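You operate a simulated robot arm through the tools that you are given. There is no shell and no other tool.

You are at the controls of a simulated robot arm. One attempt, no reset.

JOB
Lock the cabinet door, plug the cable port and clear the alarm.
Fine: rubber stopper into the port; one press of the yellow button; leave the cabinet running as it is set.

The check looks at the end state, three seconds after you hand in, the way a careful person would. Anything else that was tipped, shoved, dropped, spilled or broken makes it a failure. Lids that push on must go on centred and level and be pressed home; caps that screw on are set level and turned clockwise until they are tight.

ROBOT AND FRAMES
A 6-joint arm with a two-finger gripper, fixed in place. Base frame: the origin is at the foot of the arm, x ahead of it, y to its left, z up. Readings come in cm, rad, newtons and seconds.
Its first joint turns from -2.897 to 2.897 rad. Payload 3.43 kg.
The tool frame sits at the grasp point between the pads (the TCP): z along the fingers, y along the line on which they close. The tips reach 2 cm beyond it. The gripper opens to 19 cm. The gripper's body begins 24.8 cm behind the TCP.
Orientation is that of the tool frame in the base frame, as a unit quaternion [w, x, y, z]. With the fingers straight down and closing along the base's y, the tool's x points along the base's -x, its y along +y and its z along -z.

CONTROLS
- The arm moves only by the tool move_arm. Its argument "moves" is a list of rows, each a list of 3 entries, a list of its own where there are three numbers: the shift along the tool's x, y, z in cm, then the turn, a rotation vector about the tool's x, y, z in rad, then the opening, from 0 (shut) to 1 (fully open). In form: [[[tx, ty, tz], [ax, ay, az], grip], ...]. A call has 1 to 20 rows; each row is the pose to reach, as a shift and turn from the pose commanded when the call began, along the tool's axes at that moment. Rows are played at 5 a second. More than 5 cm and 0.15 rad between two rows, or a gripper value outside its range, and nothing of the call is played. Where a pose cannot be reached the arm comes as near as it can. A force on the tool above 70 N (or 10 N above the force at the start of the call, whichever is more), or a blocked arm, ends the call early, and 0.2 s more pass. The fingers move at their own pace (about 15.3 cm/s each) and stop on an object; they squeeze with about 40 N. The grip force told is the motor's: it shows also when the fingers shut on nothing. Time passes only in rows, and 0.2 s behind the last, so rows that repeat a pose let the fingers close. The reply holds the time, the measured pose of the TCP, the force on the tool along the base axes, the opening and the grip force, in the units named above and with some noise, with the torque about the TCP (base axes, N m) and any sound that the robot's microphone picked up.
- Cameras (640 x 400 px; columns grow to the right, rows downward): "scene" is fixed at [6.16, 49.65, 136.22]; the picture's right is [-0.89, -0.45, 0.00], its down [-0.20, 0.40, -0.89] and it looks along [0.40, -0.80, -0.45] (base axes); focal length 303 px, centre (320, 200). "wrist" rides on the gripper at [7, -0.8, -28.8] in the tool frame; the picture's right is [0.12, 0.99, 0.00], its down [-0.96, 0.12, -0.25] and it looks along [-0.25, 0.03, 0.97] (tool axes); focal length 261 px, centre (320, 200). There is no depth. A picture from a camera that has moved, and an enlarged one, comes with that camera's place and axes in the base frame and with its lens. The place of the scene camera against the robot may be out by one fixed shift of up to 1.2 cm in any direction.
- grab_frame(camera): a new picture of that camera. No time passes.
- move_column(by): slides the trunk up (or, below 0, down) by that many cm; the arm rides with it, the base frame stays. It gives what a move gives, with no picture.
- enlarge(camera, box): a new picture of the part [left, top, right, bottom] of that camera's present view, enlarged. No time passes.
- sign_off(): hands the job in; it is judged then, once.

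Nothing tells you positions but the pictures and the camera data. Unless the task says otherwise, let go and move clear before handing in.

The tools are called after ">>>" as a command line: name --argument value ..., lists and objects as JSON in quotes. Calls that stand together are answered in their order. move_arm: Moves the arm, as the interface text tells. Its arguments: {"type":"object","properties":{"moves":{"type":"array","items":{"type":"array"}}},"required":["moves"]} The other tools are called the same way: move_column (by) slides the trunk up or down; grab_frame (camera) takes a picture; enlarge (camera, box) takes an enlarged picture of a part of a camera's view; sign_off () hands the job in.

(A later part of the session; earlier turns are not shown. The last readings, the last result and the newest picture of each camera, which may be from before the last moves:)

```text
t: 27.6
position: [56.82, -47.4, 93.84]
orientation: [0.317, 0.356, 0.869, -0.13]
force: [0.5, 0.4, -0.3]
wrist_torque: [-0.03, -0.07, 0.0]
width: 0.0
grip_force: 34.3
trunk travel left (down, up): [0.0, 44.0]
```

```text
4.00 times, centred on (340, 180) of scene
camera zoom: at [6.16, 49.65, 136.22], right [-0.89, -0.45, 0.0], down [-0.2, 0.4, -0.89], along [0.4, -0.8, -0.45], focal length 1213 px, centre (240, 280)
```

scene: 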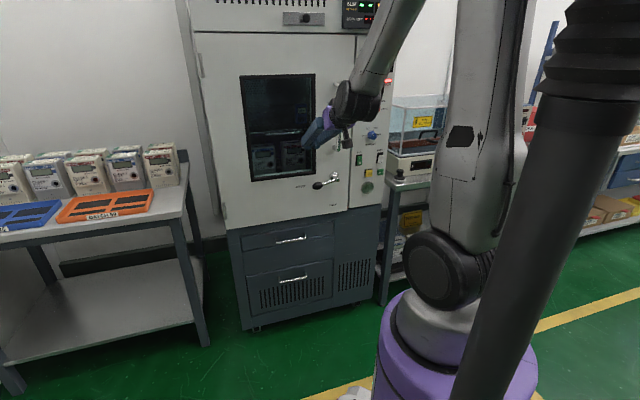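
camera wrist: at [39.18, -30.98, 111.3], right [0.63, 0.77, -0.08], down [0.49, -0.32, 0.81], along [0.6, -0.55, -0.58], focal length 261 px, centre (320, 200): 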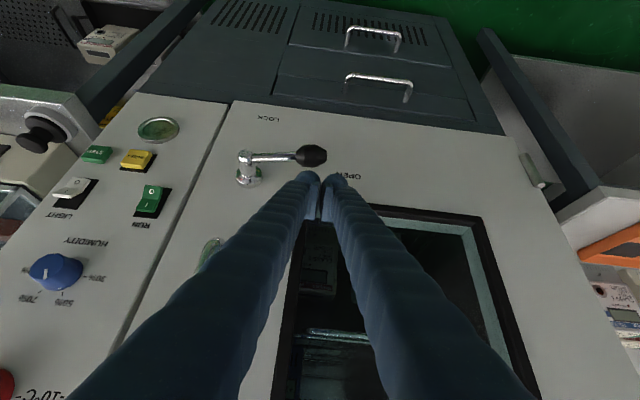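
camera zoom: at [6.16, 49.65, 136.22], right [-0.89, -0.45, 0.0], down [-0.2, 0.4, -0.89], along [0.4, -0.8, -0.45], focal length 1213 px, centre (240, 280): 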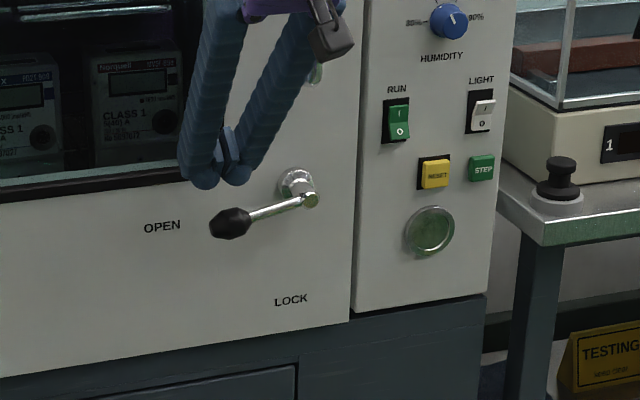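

The tool is above the ball now, at about 40° from vertical and within reach. I'll push the ball down along its arc, first half.

>>> move_arm --moves '[[[0.53, -0.54, 1.56], [0, 0, 0], 0], [[1.24, -0.54, 2.4], [0, 0, 0], 0], [[2.08, -0.5, 3.4], [0, 0, 0], 0], [[2.92, -0.5, 4.39], [0, 0, 0], 0], [[3.69, -0.76, 5.31], [0, 0, 0], 0], [[4.46, -1.16, 6.22], [0, 0, 0], 0], [[5.17, -1.71, 7.06], [0, 0, 0], 0]]'

>>> grab_frame --camera "wrist"

>>> enlarge --camera "scene" --box '[260, 130, 420, 230]'

```text
t: 29.2
position: [55.82, -48.86, 85.06]
orientation: [0.317, 0.36, 0.868, -0.132]
force: [-0.7, 0.1, 0.2]
wrist_torque: [-0.05, 0.04, 0.01]
width: 0.0
grip_force: 33.8
trunk travel left (down, up): [0.0, 44.0]
```

```text
taken
camera wrist: at [38.34, -32.52, 102.54], right [0.64, 0.77, -0.08], down [0.49, -0.33, 0.81], along [0.6, -0.55, -0.58], focal length 261 px, centre (320, 200)
```

wrist: 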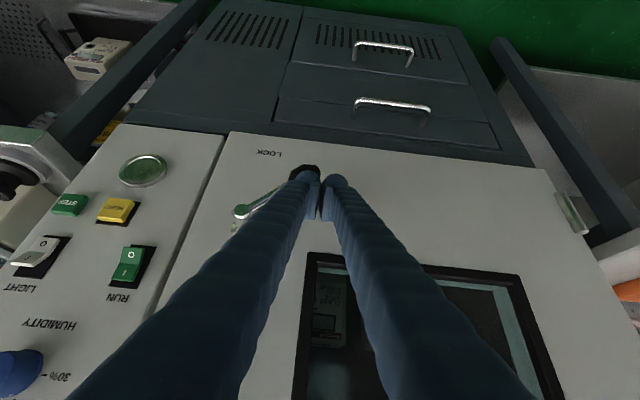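

```text
4.00 times, centred on (340, 180) of scene
camera zoom: at [6.16, 49.65, 136.22], right [-0.89, -0.45, 0.0], down [-0.2, 0.4, -0.89], along [0.4, -0.8, -0.45], focal length 1213 px, centre (240, 280)
```

zoom: 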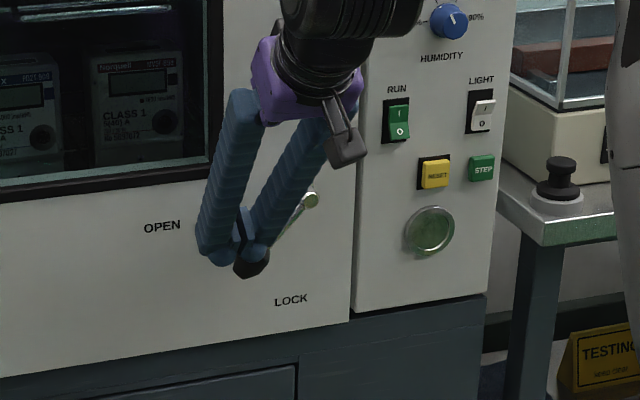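

The lever is turning as planned, about halfway. I'll continue the arc down to LOCK until it meets its stop.

>>> move_arm --moves '[[[0.65, -0.65, 0.77], [0, 0, 0], 0], [[1.29, -1.45, 1.53], [0, 0, 0], 0], [[1.84, -2.25, 2.18], [0, 0, 0], 0], [[2.32, -3.15, 2.75], [0, 0, 0], 0], [[2.77, -4.15, 3.29], [0, 0, 0], 0], [[2.9, -4.95, 3.44], [0, 0, 0], 0], [[2.96, -5.35, 3.52], [0, 0, 0], 0]]'

>>> grab_frame --camera "wrist"

>>> enlarge --camera "scene" --box '[260, 130, 420, 230]'

```text
t: 30.8
position: [52.81, -51.86, 80.74]
orientation: [0.319, 0.352, 0.87, -0.13]
force: [12.1, 29.9, 14.5]
wrist_torque: [-0.14, 0.18, -0.33]
width: 0.0
grip_force: 34.1
trunk travel left (down, up): [0.0, 44.0]
stopped in row 7: the force on the tool passed its limit at 75 N (the readings are from after the stop); the commanded pose is now the measured one
```

```text
taken
camera wrist: at [35.07, -35.7, 98.15], right [0.62, 0.78, -0.08], down [0.49, -0.31, 0.81], along [0.6, -0.55, -0.58], focal length 261 px, centre (320, 200)
```

wrist: 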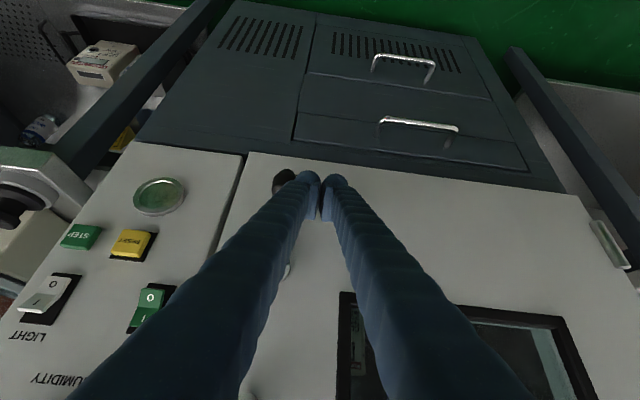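

```text
4.00 times, centred on (340, 180) of scene
camera zoom: at [6.16, 49.65, 136.22], right [-0.89, -0.45, 0.0], down [-0.2, 0.4, -0.89], along [0.4, -0.8, -0.45], focal length 1213 px, centre (240, 280)
```

zoom: 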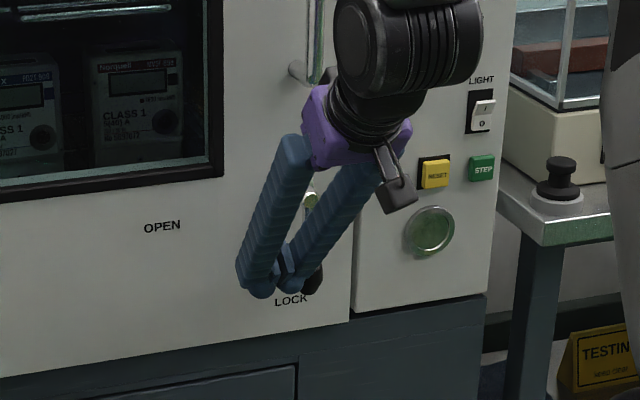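

The lever met its stop with the ball at LOCK. I'll back the fingers off sideways and then outwards, and check the result.

>>> move_arm --moves '[[[0, 2, 0], [0, 0, 0], 0], [[0, 4, 0], [0, 0, 0], 0], [[0, 5, -3], [0, 0, 0], 0], [[0, 5, -7], [0, 0, 0], 0], [[0, 5, -11], [0, 0, 0], 0], [[0, 5, -14], [0, 0, 0], 0]]'

>>> grab_frame --camera "wrist"

>>> enlarge --camera "scene" --box '[260, 130, 420, 230]'

>>> grab_frame --camera "scene"

```text
t: 32.2
position: [49.81, -42.42, 91.49]
orientation: [0.318, 0.354, 0.87, -0.131]
force: [-0.4, -0.8, 0.3]
wrist_torque: [0.03, -0.02, 0.0]
width: 0.0
grip_force: 34.1
trunk travel left (down, up): [0.0, 44.0]
```

```text
taken
camera wrist: at [31.97, -26.11, 108.81], right [0.63, 0.77, -0.08], down [0.49, -0.32, 0.81], along [0.6, -0.55, -0.58], focal length 261 px, centre (320, 200)
```

wrist: 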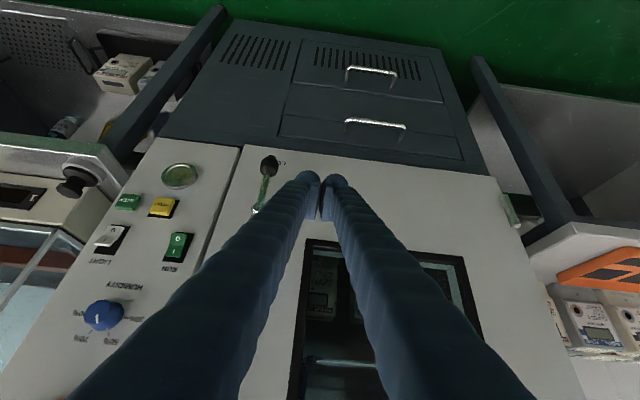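

```text
4.00 times, centred on (340, 180) of scene
camera zoom: at [6.16, 49.65, 136.22], right [-0.89, -0.45, 0.0], down [-0.2, 0.4, -0.89], along [0.4, -0.8, -0.45], focal length 1213 px, centre (240, 280)
```

zoom: 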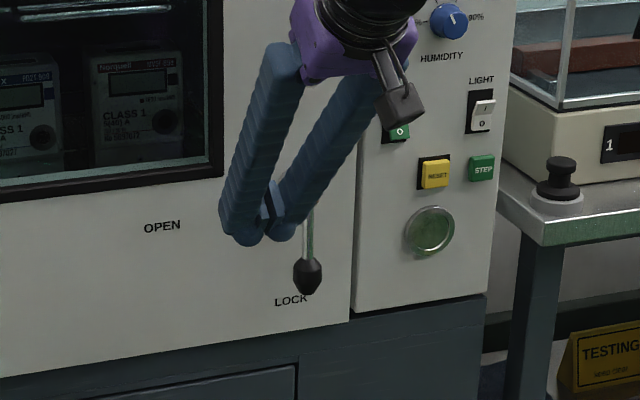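

```text
taken
```

scene: 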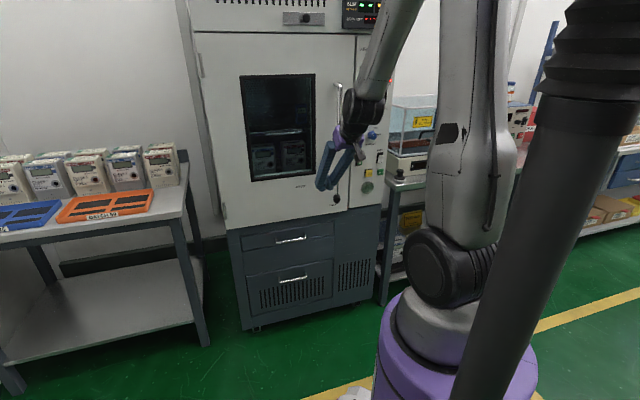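

The lever points straight down at LOCK and the door is shut. Next is the stopper on the bench corner to the right, so I'll raise the trunk and swing over there with the tool upright to look down on it.

>>> move_column --by 30

>>> move_arm --moves '[[[0, -4, 0], [0, 0.07, 0], 0], [[0, -8, 0], [0, 0.14, 0], 0], [[0, -12, 0], [0, 0.21, 0], 0], [[0, -16, 0], [0, 0.28, 0], 0], [[0, -20, 0], [0, 0.35, 0], 0.2], [[0, -24, 0], [0, 0.42, 0], 0.4], [[0, -28, 0], [0, 0.49, 0], 0.6], [[0, -32, 0], [0, 0.56, 0], 0.6], [[0, -36, 0], [0, 0.63, 0], 0.6], [[0, -40, 0], [0, 0.7, 0], 0.6]]'

>>> grab_frame --camera "wrist"

>>> grab_frame --camera "scene"

```text
t: 35.2
position: [49.75, -42.45, 121.34]
orientation: [0.318, 0.354, 0.87, -0.13]
force: [-0.4, 1.5, 0.6]
wrist_torque: [-0.01, -0.01, -0.04]
width: 0.0
grip_force: 34.2
trunk travel left (down, up): [-30.0, 14.0]
```

```text
t: 36.0
position: [50.0, -58.93, 130.64]
orientation: [0.409, 0.464, 0.78, -0.093]
force: [-15.4, 7.0, 4.6]
wrist_torque: [0.05, -0.15, 0.08]
width: 0.0
grip_force: 34.0
out of reach, approached as far as the arm can: row 2
trunk travel left (down, up): [-30.0, 14.0]
stopped in row 4: the force on the tool passed its limit at 295 N (the readings are from after the stop); the commanded pose is now the measured one
```

```text
taken
camera wrist: at [31.83, -39.6, 143.97], right [0.77, 0.62, 0.14], down [0.18, -0.43, 0.89], along [0.61, -0.65, -0.44], focal length 261 px, centre (320, 200)
```

wrist: 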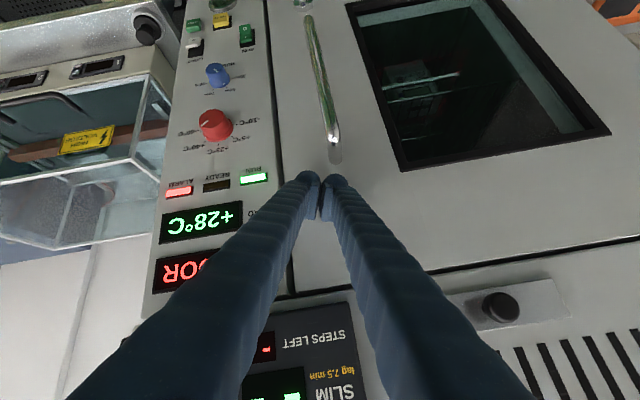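

```text
taken
```

scene: 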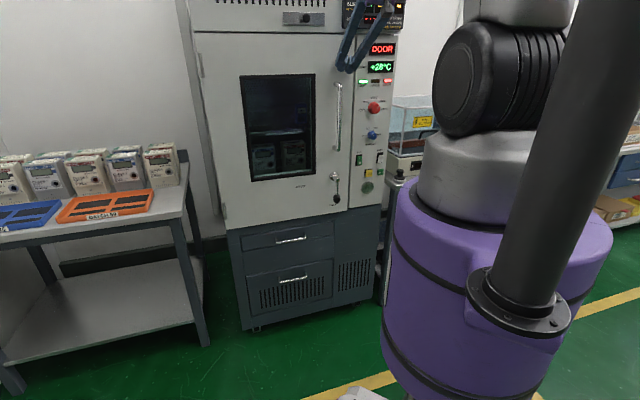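

A pose on that path was out of reach, the arm cut inward, and the tips struck the cabinet front before the stop. I'll check carefully whether anything moved before doing more.

>>> enlarge --camera "scene" --box '[190, 0, 420, 144]'

>>> enlarge --camera "scene" --box '[260, 130, 420, 230]'

>>> enlarge --camera "wrist" --box '[140, 0, 400, 300]'

```text
2.78 times, centred on (305, 72) of scene
camera zoom: at [6.16, 49.65, 136.22], right [-0.89, -0.45, 0.0], down [-0.2, 0.4, -0.89], along [0.4, -0.8, -0.45], focal length 843 px, centre (362, 556)
```

zoom: 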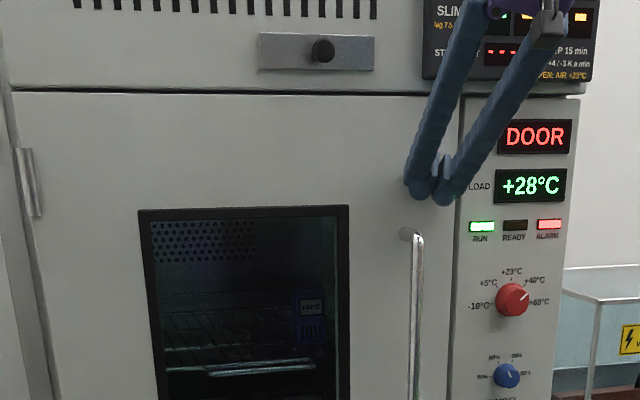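

```text
4.00 times, centred on (340, 180) of scene
camera zoom: at [6.16, 49.65, 136.22], right [-0.89, -0.45, 0.0], down [-0.2, 0.4, -0.89], along [0.4, -0.8, -0.45], focal length 1213 px, centre (240, 280)
```

zoom: 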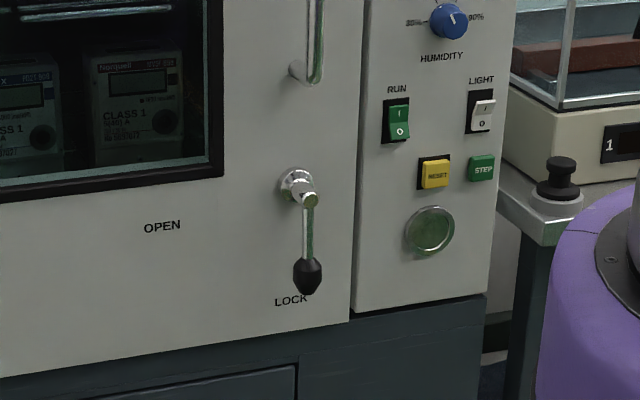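

```text
1.33 times, centred on (270, 150) of wrist
camera zoom: at [31.83, -39.6, 143.97], right [0.77, 0.62, 0.14], down [0.18, -0.43, 0.89], along [0.61, -0.65, -0.44], focal length 348 px, centre (387, 267)
```

zoom: 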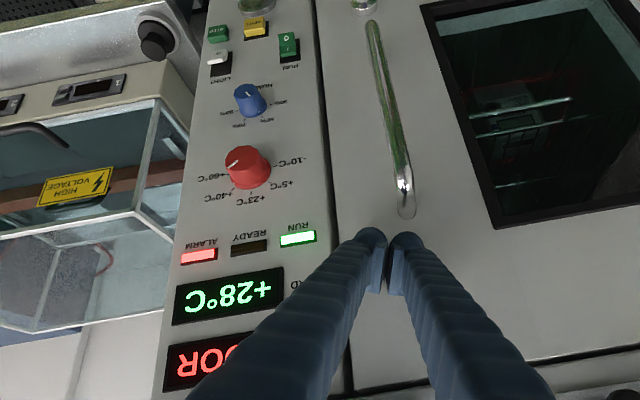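

Nothing shows damage: door shut, lever still at LOCK, dials and switches unchanged. I'll back away from the cabinet while bringing the tool upright, which moves the wrist to a comfortable radius.

>>> move_arm --moves '[[[0.9, -0.7, -1.3], [0.0183, 0.107, -0.0337], 0], [[1.7, -1.5, -2.5], [0.0366, 0.214, -0.0674], 0], [[2.4, -2.2, -3.5], [0.0549, 0.321, -0.1011], 0], [[3.1, -2.9, -4.6], [0.0732, 0.428, -0.1349], 0], [[3.8, -3.6, -5.6], [0.0915, 0.535, -0.1686], 0], [[4.5, -4.3, -6.6], [0.1098, 0.642, -0.2023], 0], [[5.1, -4.9, -7.5], [0.1281, 0.749, -0.236], 0], [[5.78, -5.46, -8.44], [0.1464, 0.856, -0.2697], 0]]'

>>> grab_frame --camera "wrist"

>>> grab_frame --camera "scene"

```text
t: 36.7
position: [50.12, -58.8, 132.19]
orientation: [0.395, 0.493, 0.773, -0.057]
force: [-26.0, 14.0, 8.1]
wrist_torque: [-0.27, -0.38, -0.13]
width: 0.01
grip_force: 34.1
out of reach, approached as far as the arm can: row 1, 2
trunk travel left (down, up): [-30.0, 14.0]
stopped in row 3: the force on the tool passed its limit at 142 N (the readings are from after the stop); the commanded pose is now the measured one
```

```text
taken
camera wrist: at [32.1, -40.31, 146.96], right [0.78, 0.59, 0.22], down [0.15, -0.51, 0.84], along [0.61, -0.62, -0.49], focal length 261 px, centre (320, 200)
```

wrist: 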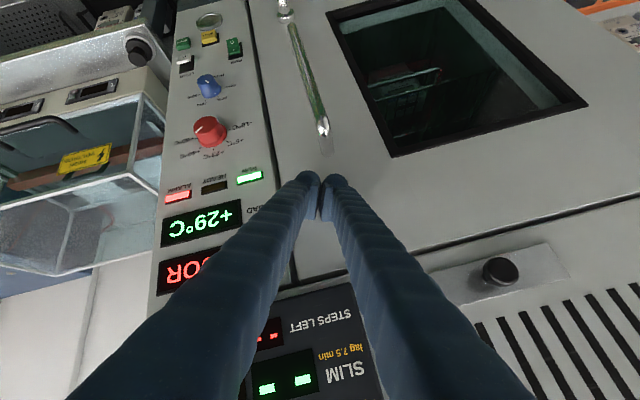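

```text
taken
```

scene: 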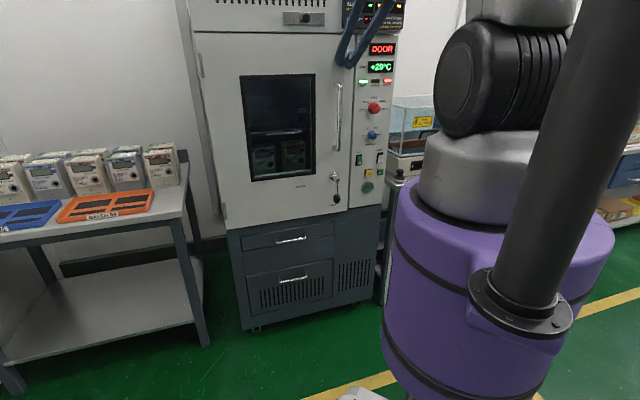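

The tool is still resting against the door face and the arm is near a joint limit in this posture. I'll try a very small straight retreat along the tool axis to see which motions are free.

>>> move_arm --moves '[[[0, 0, -0.5], [0, 0, 0], 0], [[0, 0, -1.0], [0, 0, 0], 0]]'

>>> grab_frame --camera "scene"

```text
t: 37.3
position: [50.07, -58.59, 132.8]
orientation: [0.394, 0.492, 0.774, -0.056]
force: [-0.7, 0.3, 0.7]
wrist_torque: [-0.01, -0.03, 0.06]
width: 0.0
grip_force: 34.0
trunk travel left (down, up): [-30.0, 14.0]
```

```text
taken
```

scene: 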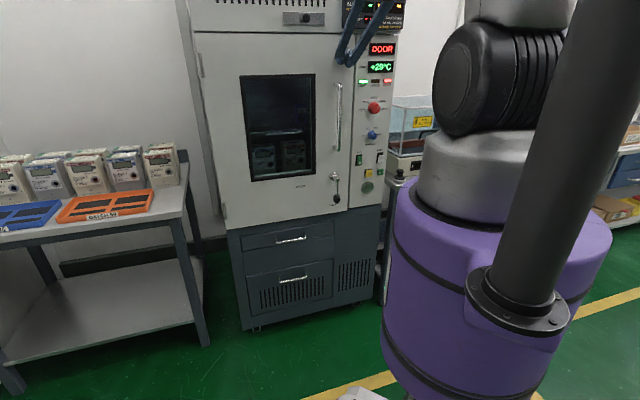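

That freed it: the contact force is zero. I'll retreat further along the tool axis in small steps.

>>> move_arm --moves '[[[0, 0, -0.8], [0, 0, 0], 0], [[0, 0, -1.6], [0, 0, 0], 0], [[0, 0, -2.4], [0, 0, 0], 0], [[0, 0, -3.2], [0, 0, 0], 0], [[0, 0, -4.0], [0, 0, 0], 0], [[0, 0, -5.0], [0, 0, 0], 0]]'

>>> grab_frame --camera "wrist"

```text
t: 38.7
position: [47.39, -56.09, 136.16]
orientation: [0.394, 0.494, 0.773, -0.057]
force: [0.1, 0.3, -0.1]
wrist_torque: [0.0, 0.02, -0.01]
width: 0.0
grip_force: 34.4
trunk travel left (down, up): [-30.0, 14.0]
```

```text
taken
camera wrist: at [29.23, -37.65, 150.91], right [0.78, 0.59, 0.22], down [0.15, -0.51, 0.84], along [0.61, -0.62, -0.49], focal length 261 px, centre (320, 200)
```

wrist: 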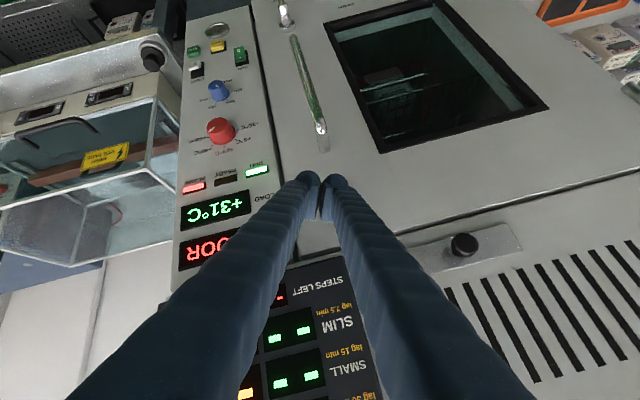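

The tips are clear of the door. Next I'll move straight out from the cabinet, with no turning, to gain clearance.

>>> move_arm --moves '[[[0.65, -0.21, -0.73], [0, 0, 0], 0], [[1.3, -0.42, -1.46], [0, 0, 0], 0], [[1.95, -0.63, -2.19], [0, 0, 0], 0], [[2.6, -0.85, -2.92], [0, 0, 0], 0]]'

```text
t: 39.7
position: [44.29, -53.25, 136.25]
orientation: [0.394, 0.492, 0.774, -0.056]
force: [-0.2, 0.5, -0.1]
wrist_torque: [0.01, 0.02, 0.0]
width: 0.01
grip_force: 33.7
trunk travel left (down, up): [-30.0, 14.0]
```

That worked. Now I'll turn gradually upright, in small checked steps.

>>> move_arm --moves '[[[0.3, -0.1, -0.36], [0.034, 0.075, 0], 0], [[0.6, -0.2, -0.7], [0.067, 0.15, 0], 0], [[0.9, -0.3, -1.1], [0.101, 0.224, 0], 0]]'

```text
t: 40.5
position: [43.4, -52.22, 136.29]
orientation: [0.279, 0.515, 0.809, -0.04]
force: [-0.1, -0.4, 0.0]
wrist_torque: [0.04, 0.03, 0.02]
width: 0.01
grip_force: 33.9
trunk travel left (down, up): [-30.0, 14.0]
```

That's reachable and clear. I'll finish turning upright.

>>> move_arm --moves '[[[0.2, 0, -0.2], [0.04, 0.087, 0], 0], [[0.4, 0, -0.4], [0.079, 0.175, 0], 0], [[0.6, 0, -0.5], [0.118, 0.262, 0], 0], [[0.8, 0, -0.6], [0.157, 0.349, 0], 0], [[0.9, 0, -0.6], [0.197, 0.437, 0], 0], [[1.0, 0, -0.6], [0.236, 0.524, 0], 0]]'

>>> grab_frame --camera "wrist"

>>> grab_frame --camera "scene"

```text
t: 41.9
position: [39.31, -51.86, 132.84]
orientation: [0.084, 0.524, 0.842, 0.097]
force: [0.2, -0.5, 0.8]
wrist_torque: [0.24, -0.01, 0.08]
width: 0.0
grip_force: 34.6
out of reach, approached as far as the arm can: row 1, 2, 3, 4, 5, 6
trunk travel left (down, up): [-30.0, 14.0]
```

```text
taken
camera wrist: at [28.47, -48.06, 160.1], right [0.81, 0.54, 0.24], down [0.46, -0.83, 0.31], along [0.37, -0.13, -0.92], focal length 261 px, centre (320, 200)
```

wrist: 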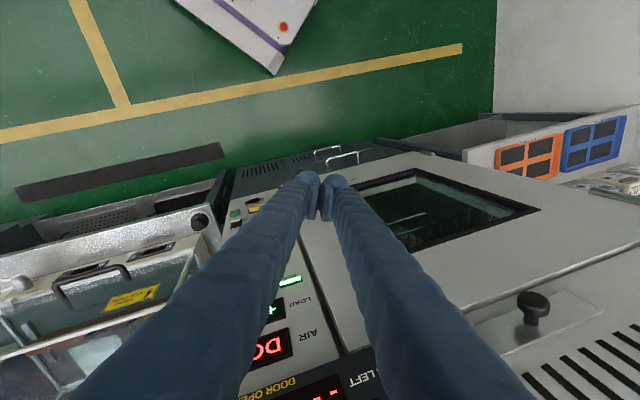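

```text
taken
```

scene: 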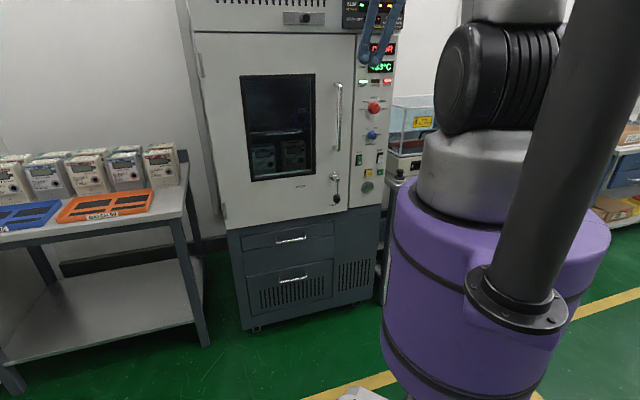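

I think I understand the trouble: while turning the lever, the wrist ended up in its flipped posture, and one forearm joint is now at its limit. I'll swing the whole arm as a rigid unit about the base, away from the cabinet, and un-flip the wrist in free space.

>>> move_arm --moves '[[[1.01, 4.18, 1.04], [-0.0027, 0.0171, -0.0658], 0], [[2.31, 8.28, 2.06], [-0.0054, 0.0342, -0.1315], 0], [[3.89, 12.3, 3.04], [-0.0082, 0.0513, -0.1973], 0], [[5.75, 16.2, 3.98], [-0.0109, 0.0684, -0.263], 0], [[7.88, 19.97, 4.87], [-0.0136, 0.0855, -0.3288], 0]]'

>>> grab_frame --camera "scene"

```text
t: 43.1
position: [54.36, -35.43, 132.71]
orientation: [0.067, 0.368, 0.921, 0.107]
force: [-0.3, 0.5, 0.4]
wrist_torque: [-0.08, 0.02, -0.02]
width: 0.0
grip_force: 34.5
trunk travel left (down, up): [-30.0, 14.0]
```

```text
taken
```

scene: 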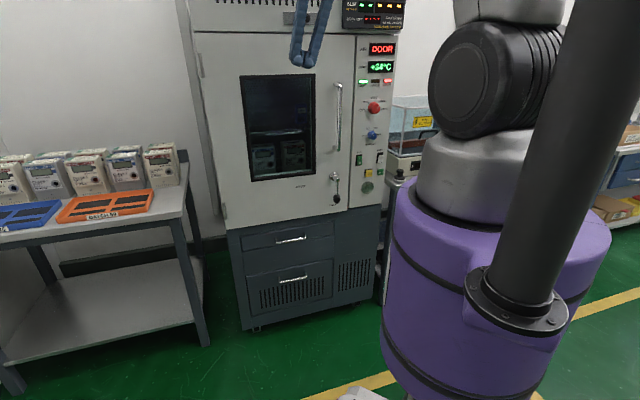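

That rigid swing works cleanly. I'll carry on round to roughly straight ahead of the robot, away from the cabinet.

>>> move_arm --moves '[[[0.97, 4.19, 1.02], [-0.003, 0.0168, -0.0658], 0], [[2.23, 8.3, 2.01], [-0.0061, 0.0335, -0.1315], 0], [[3.77, 12.32, 2.96], [-0.0091, 0.0503, -0.1973], 0], [[5.6, 16.24, 3.87], [-0.0121, 0.067, -0.263], 0], [[7.69, 20.02, 4.74], [-0.0152, 0.0838, -0.3288], 0], [[10.04, 23.66, 5.56], [-0.0182, 0.1005, -0.3945], 0], [[12.64, 27.16, 6.33], [-0.0212, 0.1173, -0.4603], 0], [[15.47, 30.46, 7.03], [-0.0243, 0.134, -0.526], 0], [[18.53, 33.57, 7.69], [-0.0273, 0.1508, -0.5918], 0]]'

>>> grab_frame --camera "scene"

>>> grab_frame --camera "wrist"

```text
t: 45.1
position: [64.89, 1.33, 132.5]
orientation: [0.033, 0.075, 0.988, 0.128]
force: [-0.9, -0.1, -0.5]
wrist_torque: [-0.06, -0.04, 0.01]
width: 0.02
grip_force: 34.6
out of reach, approached as far as the arm can: row 7, 8, 9
trunk travel left (down, up): [-30.0, 14.0]
```

```text
taken
```

scene: 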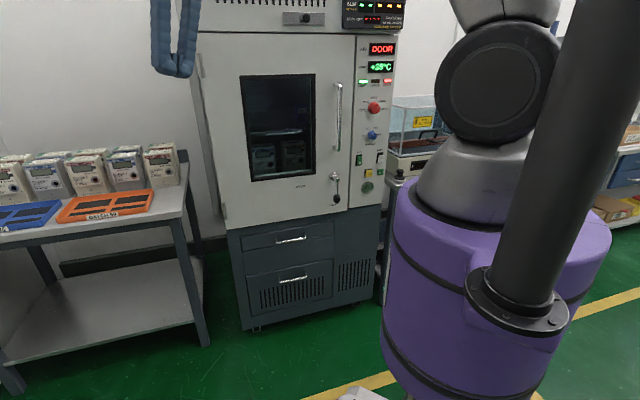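

```text
taken
camera wrist: at [55.32, -5.38, 159.72], right [0.02, 0.97, 0.25], down [0.94, -0.1, 0.32], along [0.33, 0.23, -0.92], focal length 261 px, centre (320, 200)
```

wrist: 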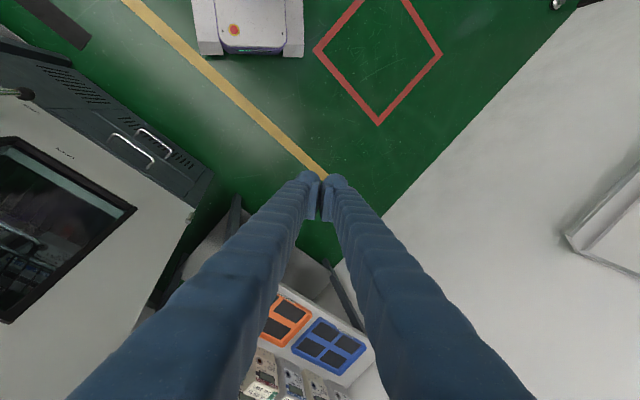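

Now the arm is in free space straight ahead, with the tool leaning about 15° to the left. I'll pull in and add lean so the joint comes off its limit.

>>> move_arm --moves '[[[0, 0, 0], [-0.08, 0, 0], 0], [[3.6, 0.06, -0.16], [-0.16, 0, 0], 0], [[7.2, 0.11, -0.31], [-0.24, 0, 0], 0], [[10.8, 0.17, -0.47], [-0.24, 0, 0], 0], [[14.4, 0.23, -0.63], [-0.24, 0, 0], 0]]'

```text
t: 46.3
position: [50.79, 3.78, 132.67]
orientation: [0.043, 0.074, 0.967, 0.242]
force: [0.0, 1.1, 0.0]
wrist_torque: [-0.1, -0.06, -0.04]
width: 0.0
grip_force: 34.9
trunk travel left (down, up): [-30.0, 14.0]
```

That's within reach. I'll swing the arm about 30° further left so there's open space in front for un-flipping the wrist.

>>> move_arm --moves '[[[1.29, 3.9, 2.04], [-0.0043, 0.0427, -0.0793], 0], [[2.96, 7.69, 3.99], [-0.0086, 0.0854, -0.1586], 0], [[5.01, 11.35, 5.85], [-0.0128, 0.1281, -0.2379], 0], [[7.43, 14.83, 7.6], [-0.0171, 0.1708, -0.3172], 0], [[10.18, 18.12, 9.23], [-0.0214, 0.2135, -0.3965], 0], [[13.25, 21.18, 10.72], [-0.0257, 0.2562, -0.4758], 0]]'

>>> grab_frame --camera "scene"

>>> grab_frame --camera "wrist"

```text
t: 47.7
position: [41.59, 29.33, 132.87]
orientation: [-0.024, -0.187, 0.951, 0.244]
force: [0.2, -0.4, 0.1]
wrist_torque: [-0.01, -0.01, 0.03]
width: 0.0
grip_force: 34.1
trunk travel left (down, up): [-30.0, 14.0]
```

```text
taken
```

scene: 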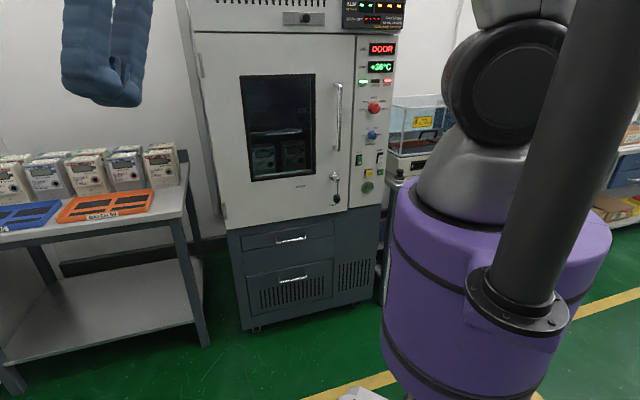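

```text
taken
camera wrist: at [39.29, 13.11, 157.4], right [-0.45, 0.76, 0.46], down [0.89, 0.34, 0.32], along [0.08, 0.56, -0.83], focal length 261 px, centre (320, 200)
```

wrist: 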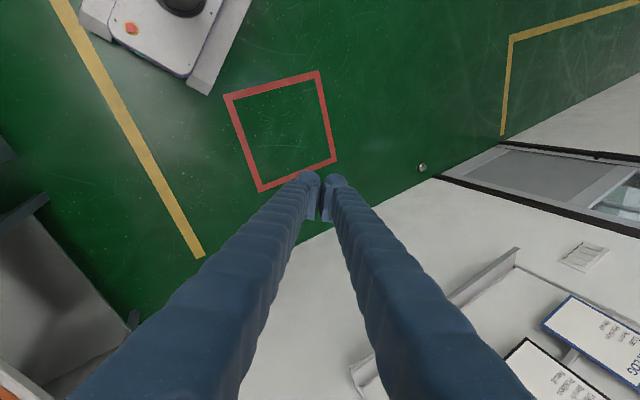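

There's open space ahead here: the wall is more than 70 cm beyond the reach of this move. I'll rotate the tool up about the wrist centre towards the forearm line, first part.

>>> move_arm --moves '[[[-4.82, -1.06, -0.27], [0.0236, -0.1073, 0], 0], [[-9.58, -2.11, -1.08], [0.0472, -0.2147, 0], 0], [[-14.23, -3.13, -2.43], [0.0708, -0.322, 0], 0], [[-18.7, -4.12, -4.28], [0.0944, -0.4293, 0], 0], [[-22.95, -5.05, -6.64], [0.118, -0.5366, 0], 0], [[-26.92, -5.93, -9.45], [0.1416, -0.644, 0], 0], [[-30.56, -6.73, -12.69], [0.1652, -0.7513, 0], 0], [[-33.84, -7.45, -16.33], [0.1888, -0.8586, 0], 0], [[-36.71, -8.08, -20.31], [0.2124, -0.9659, 0], 0], [[-39.13, -8.61, -24.59], [0.236, -1.0733, 0], 0], [[-41.08, -9.04, -29.12], [0.2595, -1.1806, 0], 0]]'

>>> grab_frame --camera "scene"

>>> grab_frame --camera "wrist"

```text
t: 50.1
position: [86.74, 24.01, 155.72]
orientation: [0.531, -0.031, 0.827, 0.183]
force: [1.0, -0.2, 1.3]
wrist_torque: [0.01, 0.27, 0.18]
width: 0.0
grip_force: 34.0
trunk travel left (down, up): [-30.0, 14.0]
```

```text
taken
```

scene: 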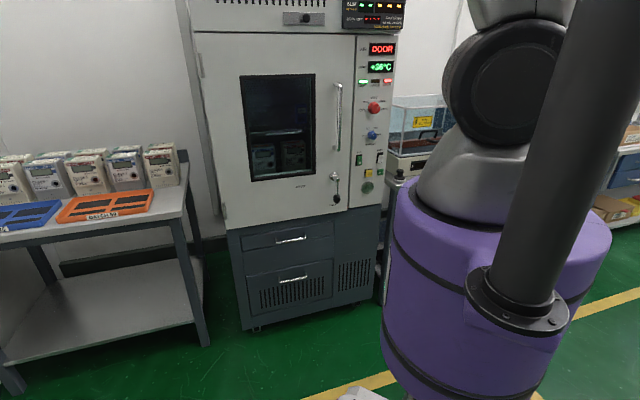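

```text
taken
camera wrist: at [59.02, 14.64, 159.86], right [-0.3, 0.94, 0.16], down [0.18, -0.11, 0.98], along [0.94, 0.32, -0.13], focal length 261 px, centre (320, 200)
```

wrist: 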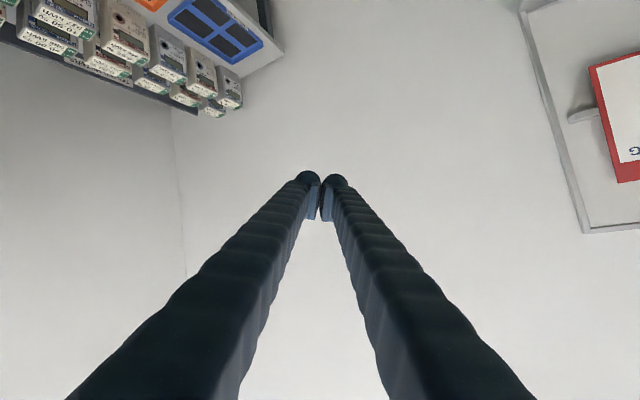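

The tool is about 21° off the forearm line now. I'll carry on through it and slightly past, to the other side.

>>> move_arm --moves '[[[-4.82, -1.06, -0.27], [0.0236, -0.1073, 0], 0], [[-9.58, -2.11, -1.08], [0.0472, -0.2147, 0], 0], [[-14.23, -3.13, -2.43], [0.0708, -0.322, 0], 0], [[-18.7, -4.12, -4.28], [0.0944, -0.4293, 0], 0], [[-22.95, -5.05, -6.64], [0.118, -0.5366, 0], 0], [[-26.92, -5.93, -9.45], [0.1416, -0.644, 0], 0]]'

```text
t: 51.5
position: [91.69, 10.69, 181.55]
orientation: [0.765, 0.076, 0.626, 0.128]
force: [-0.2, 0.0, 0.0]
wrist_torque: [-0.01, -0.05, -0.02]
width: 0.0
grip_force: 33.7
trunk travel left (down, up): [-30.0, 14.0]
```

The tool has passed to the upper-right side of the forearm line. Next I'll sweep it around the right side to below the forearm line, which should bring the wrist back to its normal posture.

>>> move_arm --moves '[[[0.8, -2.4, -0.1], [0.053, 0.018, 0], 0], [[1.61, -4.76, -0.34], [0.106, 0.0359, 0], 0], [[3.2, -6.5, -0.67], [0.144, 0.071, 0], 0], [[4.73, -8.1, -1.04], [0.1813, 0.1059, 0], 0], [[6.7, -9.2, -1.55], [0.205, 0.151, 0], 0], [[8.73, -10.13, -2.1], [0.2287, 0.197, 0], 0], [[10.9, -10.5, -2.71], [0.236, 0.248, 0], 0], [[13.14, -10.64, -3.36], [0.2425, 0.2993, 0], 0], [[15.3, -10.2, -4.0], [0.232, 0.35, 0], 0], [[17.42, -9.55, -4.69], [0.2198, 0.4011, 0], 0], [[19.3, -8.4, -5.3], [0.192, 0.445, 0], 0], [[21.06, -6.99, -5.92], [0.1625, 0.4893, 0], 0], [[22.4, -5.2, -6.4], [0.12, 0.521, 0], 0], [[23.62, -3.28, -6.91], [0.0768, 0.5531, 0], 0], [[24.39, -1.12, -7.27], [0.0263, 0.5728, 0], 0]]'

>>> grab_frame --camera "wrist"

```text
t: 54.7
position: [89.26, 16.38, 156.62]
orientation: [0.556, 0.047, 0.819, 0.137]
force: [0.8, 0.6, -1.5]
wrist_torque: [0.01, 0.02, 0.03]
width: 0.02
grip_force: 34.6
trunk travel left (down, up): [-30.0, 14.0]
```

```text
taken
camera wrist: at [60.08, 12.43, 160.02], right [-0.12, 0.98, 0.17], down [0.13, -0.15, 0.98], along [0.98, 0.14, -0.11], focal length 261 px, centre (320, 200)
```

wrist: 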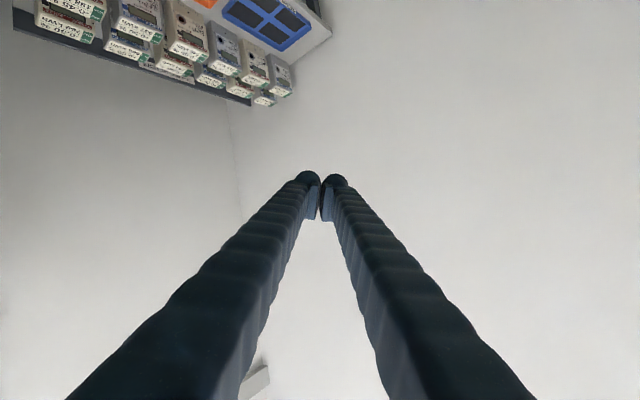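

No reach warnings, so the wrist should be back in its normal posture. I'll bring the tool back to straight down to confirm.

>>> move_arm --moves '[[[4.43, -1.11, -0.23], [0.0243, 0.0987, -0.0083], 0], [[8.8, -2.25, -0.92], [0.0486, 0.1974, -0.0166], 0], [[13.07, -3.39, -2.07], [0.0729, 0.2961, -0.0249], 0], [[17.2, -4.55, -3.66], [0.0972, 0.3948, -0.0332], 0], [[21.14, -5.69, -5.67], [0.1215, 0.4935, -0.0415], 0], [[24.85, -6.8, -8.08], [0.1458, 0.5922, -0.0498], 0], [[28.3, -7.89, -10.88], [0.1701, 0.6909, -0.0581], 0], [[31.44, -8.93, -14.02], [0.1944, 0.7896, -0.0664], 0], [[34.25, -9.91, -17.48], [0.2187, 0.8883, -0.0747], 0], [[36.69, -10.83, -21.22], [0.243, 0.987, -0.083], 0], [[38.75, -11.68, -25.21], [0.2673, 1.0857, -0.0913], 0], [[40.4, -12.44, -29.41], [0.2917, 1.184, -0.0998], 0]]'

>>> grab_frame --camera "scene"

```text
t: 57.3
position: [47.55, 8.57, 127.23]
orientation: [-0.001, 0.001, 1.0, -0.001]
force: [-0.1, -0.3, 0.3]
wrist_torque: [-0.02, -0.04, 0.02]
width: 0.01
grip_force: 34.1
trunk travel left (down, up): [-30.0, 14.0]
```

```text
taken
```

scene: 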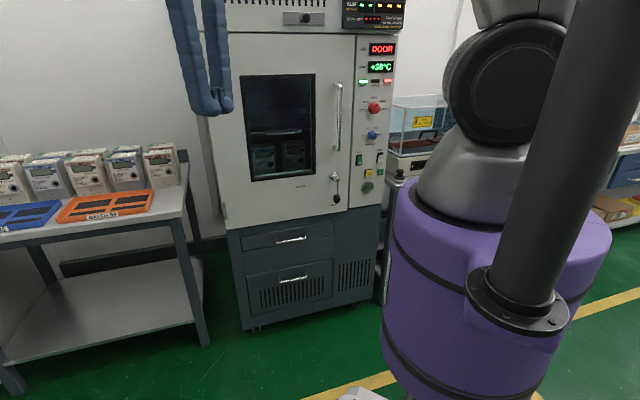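

The wrist is confirmed normal again, pointing straight down with no reach warning. I'll lower the trunk here in free space, then arc around in front of the cabinet at a safe distance towards the stopper.

>>> move_column --by -30

>>> move_arm --moves '[[[-1.54, -3.02, -0.7], [0, 0, 0.0355], 0], [[-2.89, -6.19, -1.4], [0, 0, 0.071], 0], [[-3.94, -9.51, -2.1], [0, 0, 0.1065], 0], [[-4.87, -12.97, -2.8], [0, 0, 0.142], 0], [[-5.55, -16.55, -3.5], [0, 0, 0.1775], 0], [[-5.89, -20.22, -4.2], [0, 0, 0.213], 0], [[-6.07, -24.0, -4.9], [0, 0, 0.2485], 0], [[-5.99, -27.84, -5.6], [0, 0, 0.284], 0], [[-5.62, -31.74, -6.3], [0, 0, 0.3195], 0], [[-4.88, -35.63, -7.0], [0, 0, 0.355], 0], [[-3.97, -39.52, -7.7], [0, 0, 0.39], 0]]'

>>> grab_frame --camera "scene"

```text
t: 60.3
position: [47.73, 8.7, 97.34]
orientation: [0.0, 0.001, 1.0, 0.0]
force: [-1.0, 0.4, 0.7]
wrist_torque: [0.03, -0.01, 0.0]
width: 0.0
grip_force: 34.4
trunk travel left (down, up): [0.0, 44.0]
```

```text
t: 62.7
position: [51.73, -31.01, 104.88]
orientation: [0.0, 0.195, 0.981, -0.001]
force: [0.0, 0.0, 0.9]
wrist_torque: [-0.08, 0.01, 0.0]
width: 0.0
grip_force: 34.3
trunk travel left (down, up): [0.0, 44.0]
```

```text
taken
```

scene: 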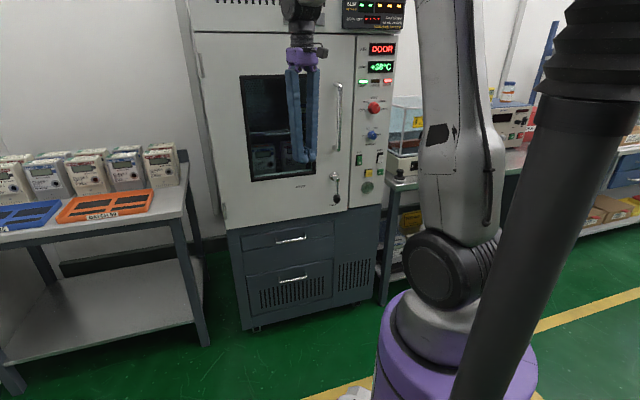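

Everything's clear. I'll carry on round to a spot in front of the bench corner where the stopper stands.

>>> move_arm --moves '[[[-0.07, -3.52, -0.4], [0, 0, 0.0302], 0], [[-0.16, -7.07, -0.8], [0, 0, 0.0604], 0], [[-0.17, -10.59, -1.2], [0, 0, 0.0906], 0], [[0.18, -14.23, -1.6], [0, 0, 0.1208], 0], [[0.73, -17.88, -2.0], [0, 0, 0.151], 0], [[1.52, -21.55, -2.4], [0, 0, 0.1812], 0], [[2.48, -25.11, -2.8], [0, 0, 0.2114], 0], [[3.63, -28.8, -3.2], [0, 0, 0.2416], 0], [[5.1, -32.42, -3.6], [0, 0, 0.2718], 0], [[6.8, -35.98, -4.0], [0, 0, 0.302], 0], [[8.73, -39.48, -4.4], [0, 0, 0.3322], 0], [[10.8, -42.82, -4.8], [0, 0, 0.3624], 0], [[13.18, -46.15, -5.2], [0, 0, 0.393], 0]]'

>>> grab_frame --camera "wrist"

>>> grab_frame --camera "scene"

```text
t: 65.5
position: [21.75, -68.21, 110.34]
orientation: [0.0, 0.383, 0.924, -0.001]
force: [-0.7, 1.5, 0.3]
wrist_torque: [-0.07, 0.01, 0.01]
width: 0.02
grip_force: 33.9
trunk travel left (down, up): [0.0, 44.0]
```

```text
taken
camera wrist: at [16.29, -63.8, 139.13], right [0.62, 0.79, 0.0], down [0.76, -0.6, 0.25], along [0.19, -0.15, -0.97], focal length 261 px, centre (320, 200)
```

wrist: 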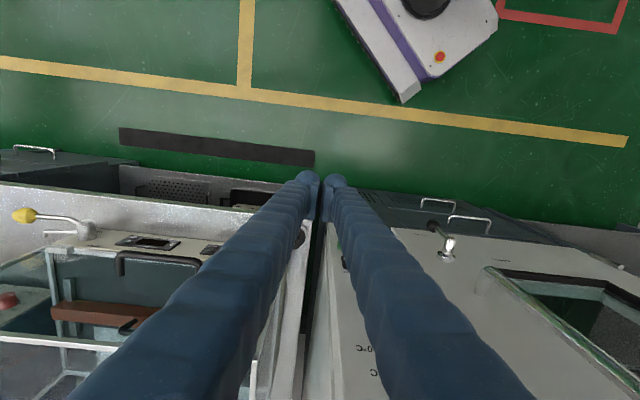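

```text
taken
```

scene: 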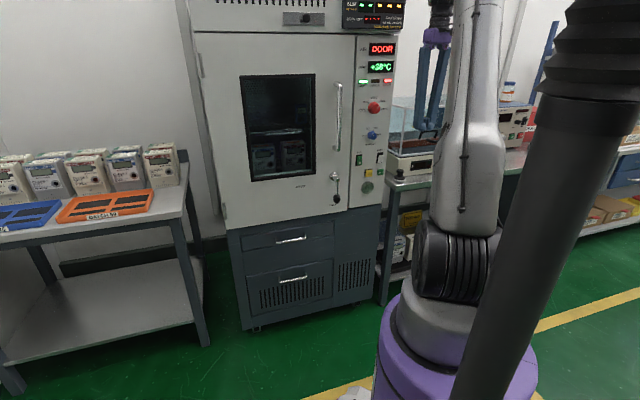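

The stopper is hidden behind the fingers. I'll open the gripper to see it between them.

>>> move_arm --moves '[[[0, 0, 0], [0, 0, 0], 1], [[0, 0, 0], [0, 0, 0], 1], [[0, 0, 0], [0, 0, 0], 1], [[0, 0, 0], [0, 0, 0], 1]]'

>>> grab_frame --camera "wrist"

>>> enlarge --camera "wrist" --box '[200, 150, 460, 310]'

>>> enlarge --camera "scene" --box '[340, 130, 440, 200]'

```text
t: 66.5
position: [21.9, -68.31, 110.38]
orientation: [0.0, 0.382, 0.924, -0.001]
force: [-0.7, 0.1, -0.1]
wrist_torque: [0.0, 0.01, 0.01]
width: 19.0
grip_force: 0.1
trunk travel left (down, up): [0.0, 44.0]
```

```text
taken
camera wrist: at [16.33, -63.81, 139.1], right [0.62, 0.79, 0.0], down [0.76, -0.6, 0.25], along [0.19, -0.15, -0.97], focal length 261 px, centre (320, 200)
```

wrist: 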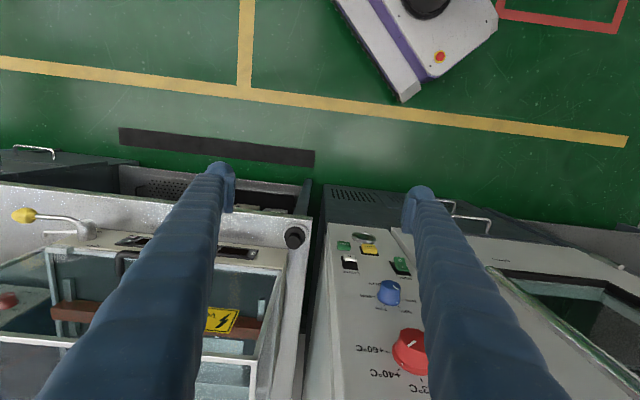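

```text
2.46 times, centred on (330, 230) of wrist
camera zoom: at [16.33, -63.81, 139.1], right [0.62, 0.79, 0.0], down [0.76, -0.6, 0.25], along [0.19, -0.15, -0.97], focal length 642 px, centre (295, 126)
```

zoom: 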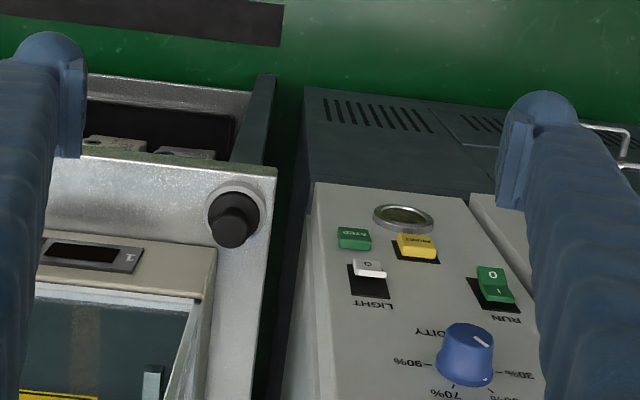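

```text
5.71 times, centred on (390, 165) of scene
camera zoom: at [6.16, 49.65, 136.22], right [-0.89, -0.45, 0.0], down [-0.2, 0.4, -0.89], along [0.4, -0.8, -0.45], focal length 1733 px, centre (-80, 400)
```

zoom: 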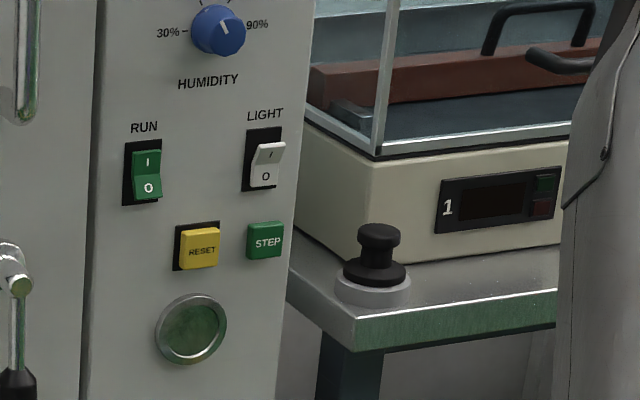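

I can see the stopper next to the panel and the HV unit behind it. I'll enlarge to measure it precisely.

>>> enlarge --camera "wrist" --box '[264, 205, 328, 265]'

>>> enlarge --camera "scene" --box '[384, 160, 432, 190]'

>>> enlarge --camera "wrist" --box '[320, 220, 420, 290]'

>>> enlarge --camera "scene" --box '[340, 150, 404, 190]'

```text
6.67 times, centred on (296, 235) of wrist
camera zoom: at [16.33, -63.81, 139.1], right [0.62, 0.79, 0.0], down [0.76, -0.6, 0.25], along [0.19, -0.15, -0.97], focal length 1738 px, centre (480, -33)
```

zoom: 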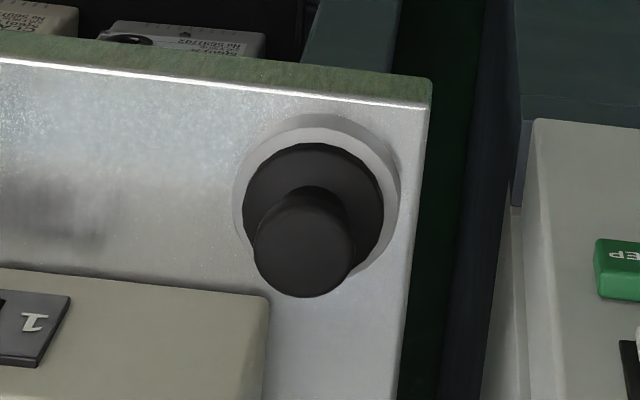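

```text
13.33 times, centred on (408, 175) of scene
camera zoom: at [6.16, 49.65, 136.22], right [-0.89, -0.45, 0.0], down [-0.2, 0.4, -0.89], along [0.4, -0.8, -0.45], focal length 4044 px, centre (-853, 533)
```

zoom: 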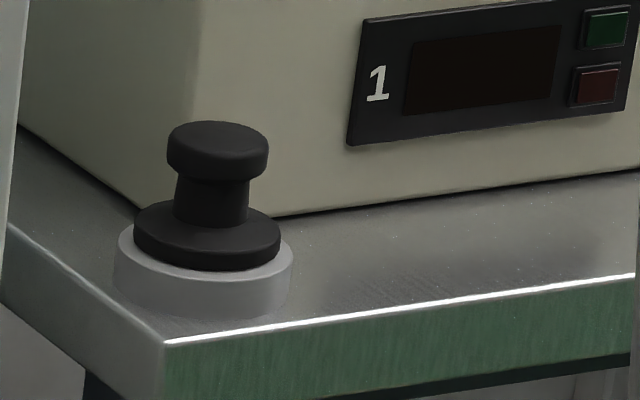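

```text
5.71 times, centred on (370, 255) of wrist
camera zoom: at [16.33, -63.81, 139.1], right [0.62, 0.79, 0.0], down [0.76, -0.6, 0.25], along [0.19, -0.15, -0.97], focal length 1489 px, centre (34, -114)
```

zoom: 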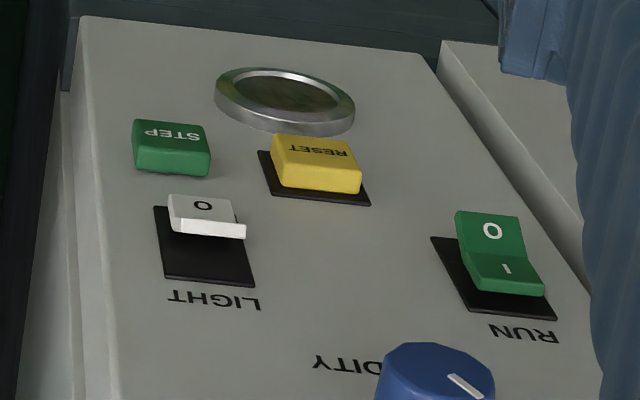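

```text
10.00 times, centred on (372, 170) of scene
camera zoom: at [6.16, 49.65, 136.22], right [-0.89, -0.45, 0.0], down [-0.2, 0.4, -0.89], along [0.4, -0.8, -0.45], focal length 3033 px, centre (-200, 500)
```

zoom: 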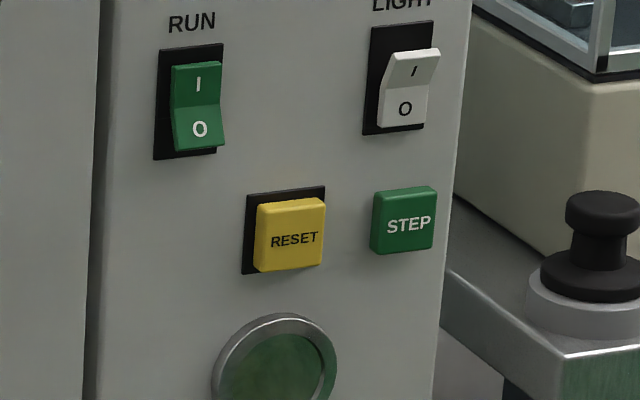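

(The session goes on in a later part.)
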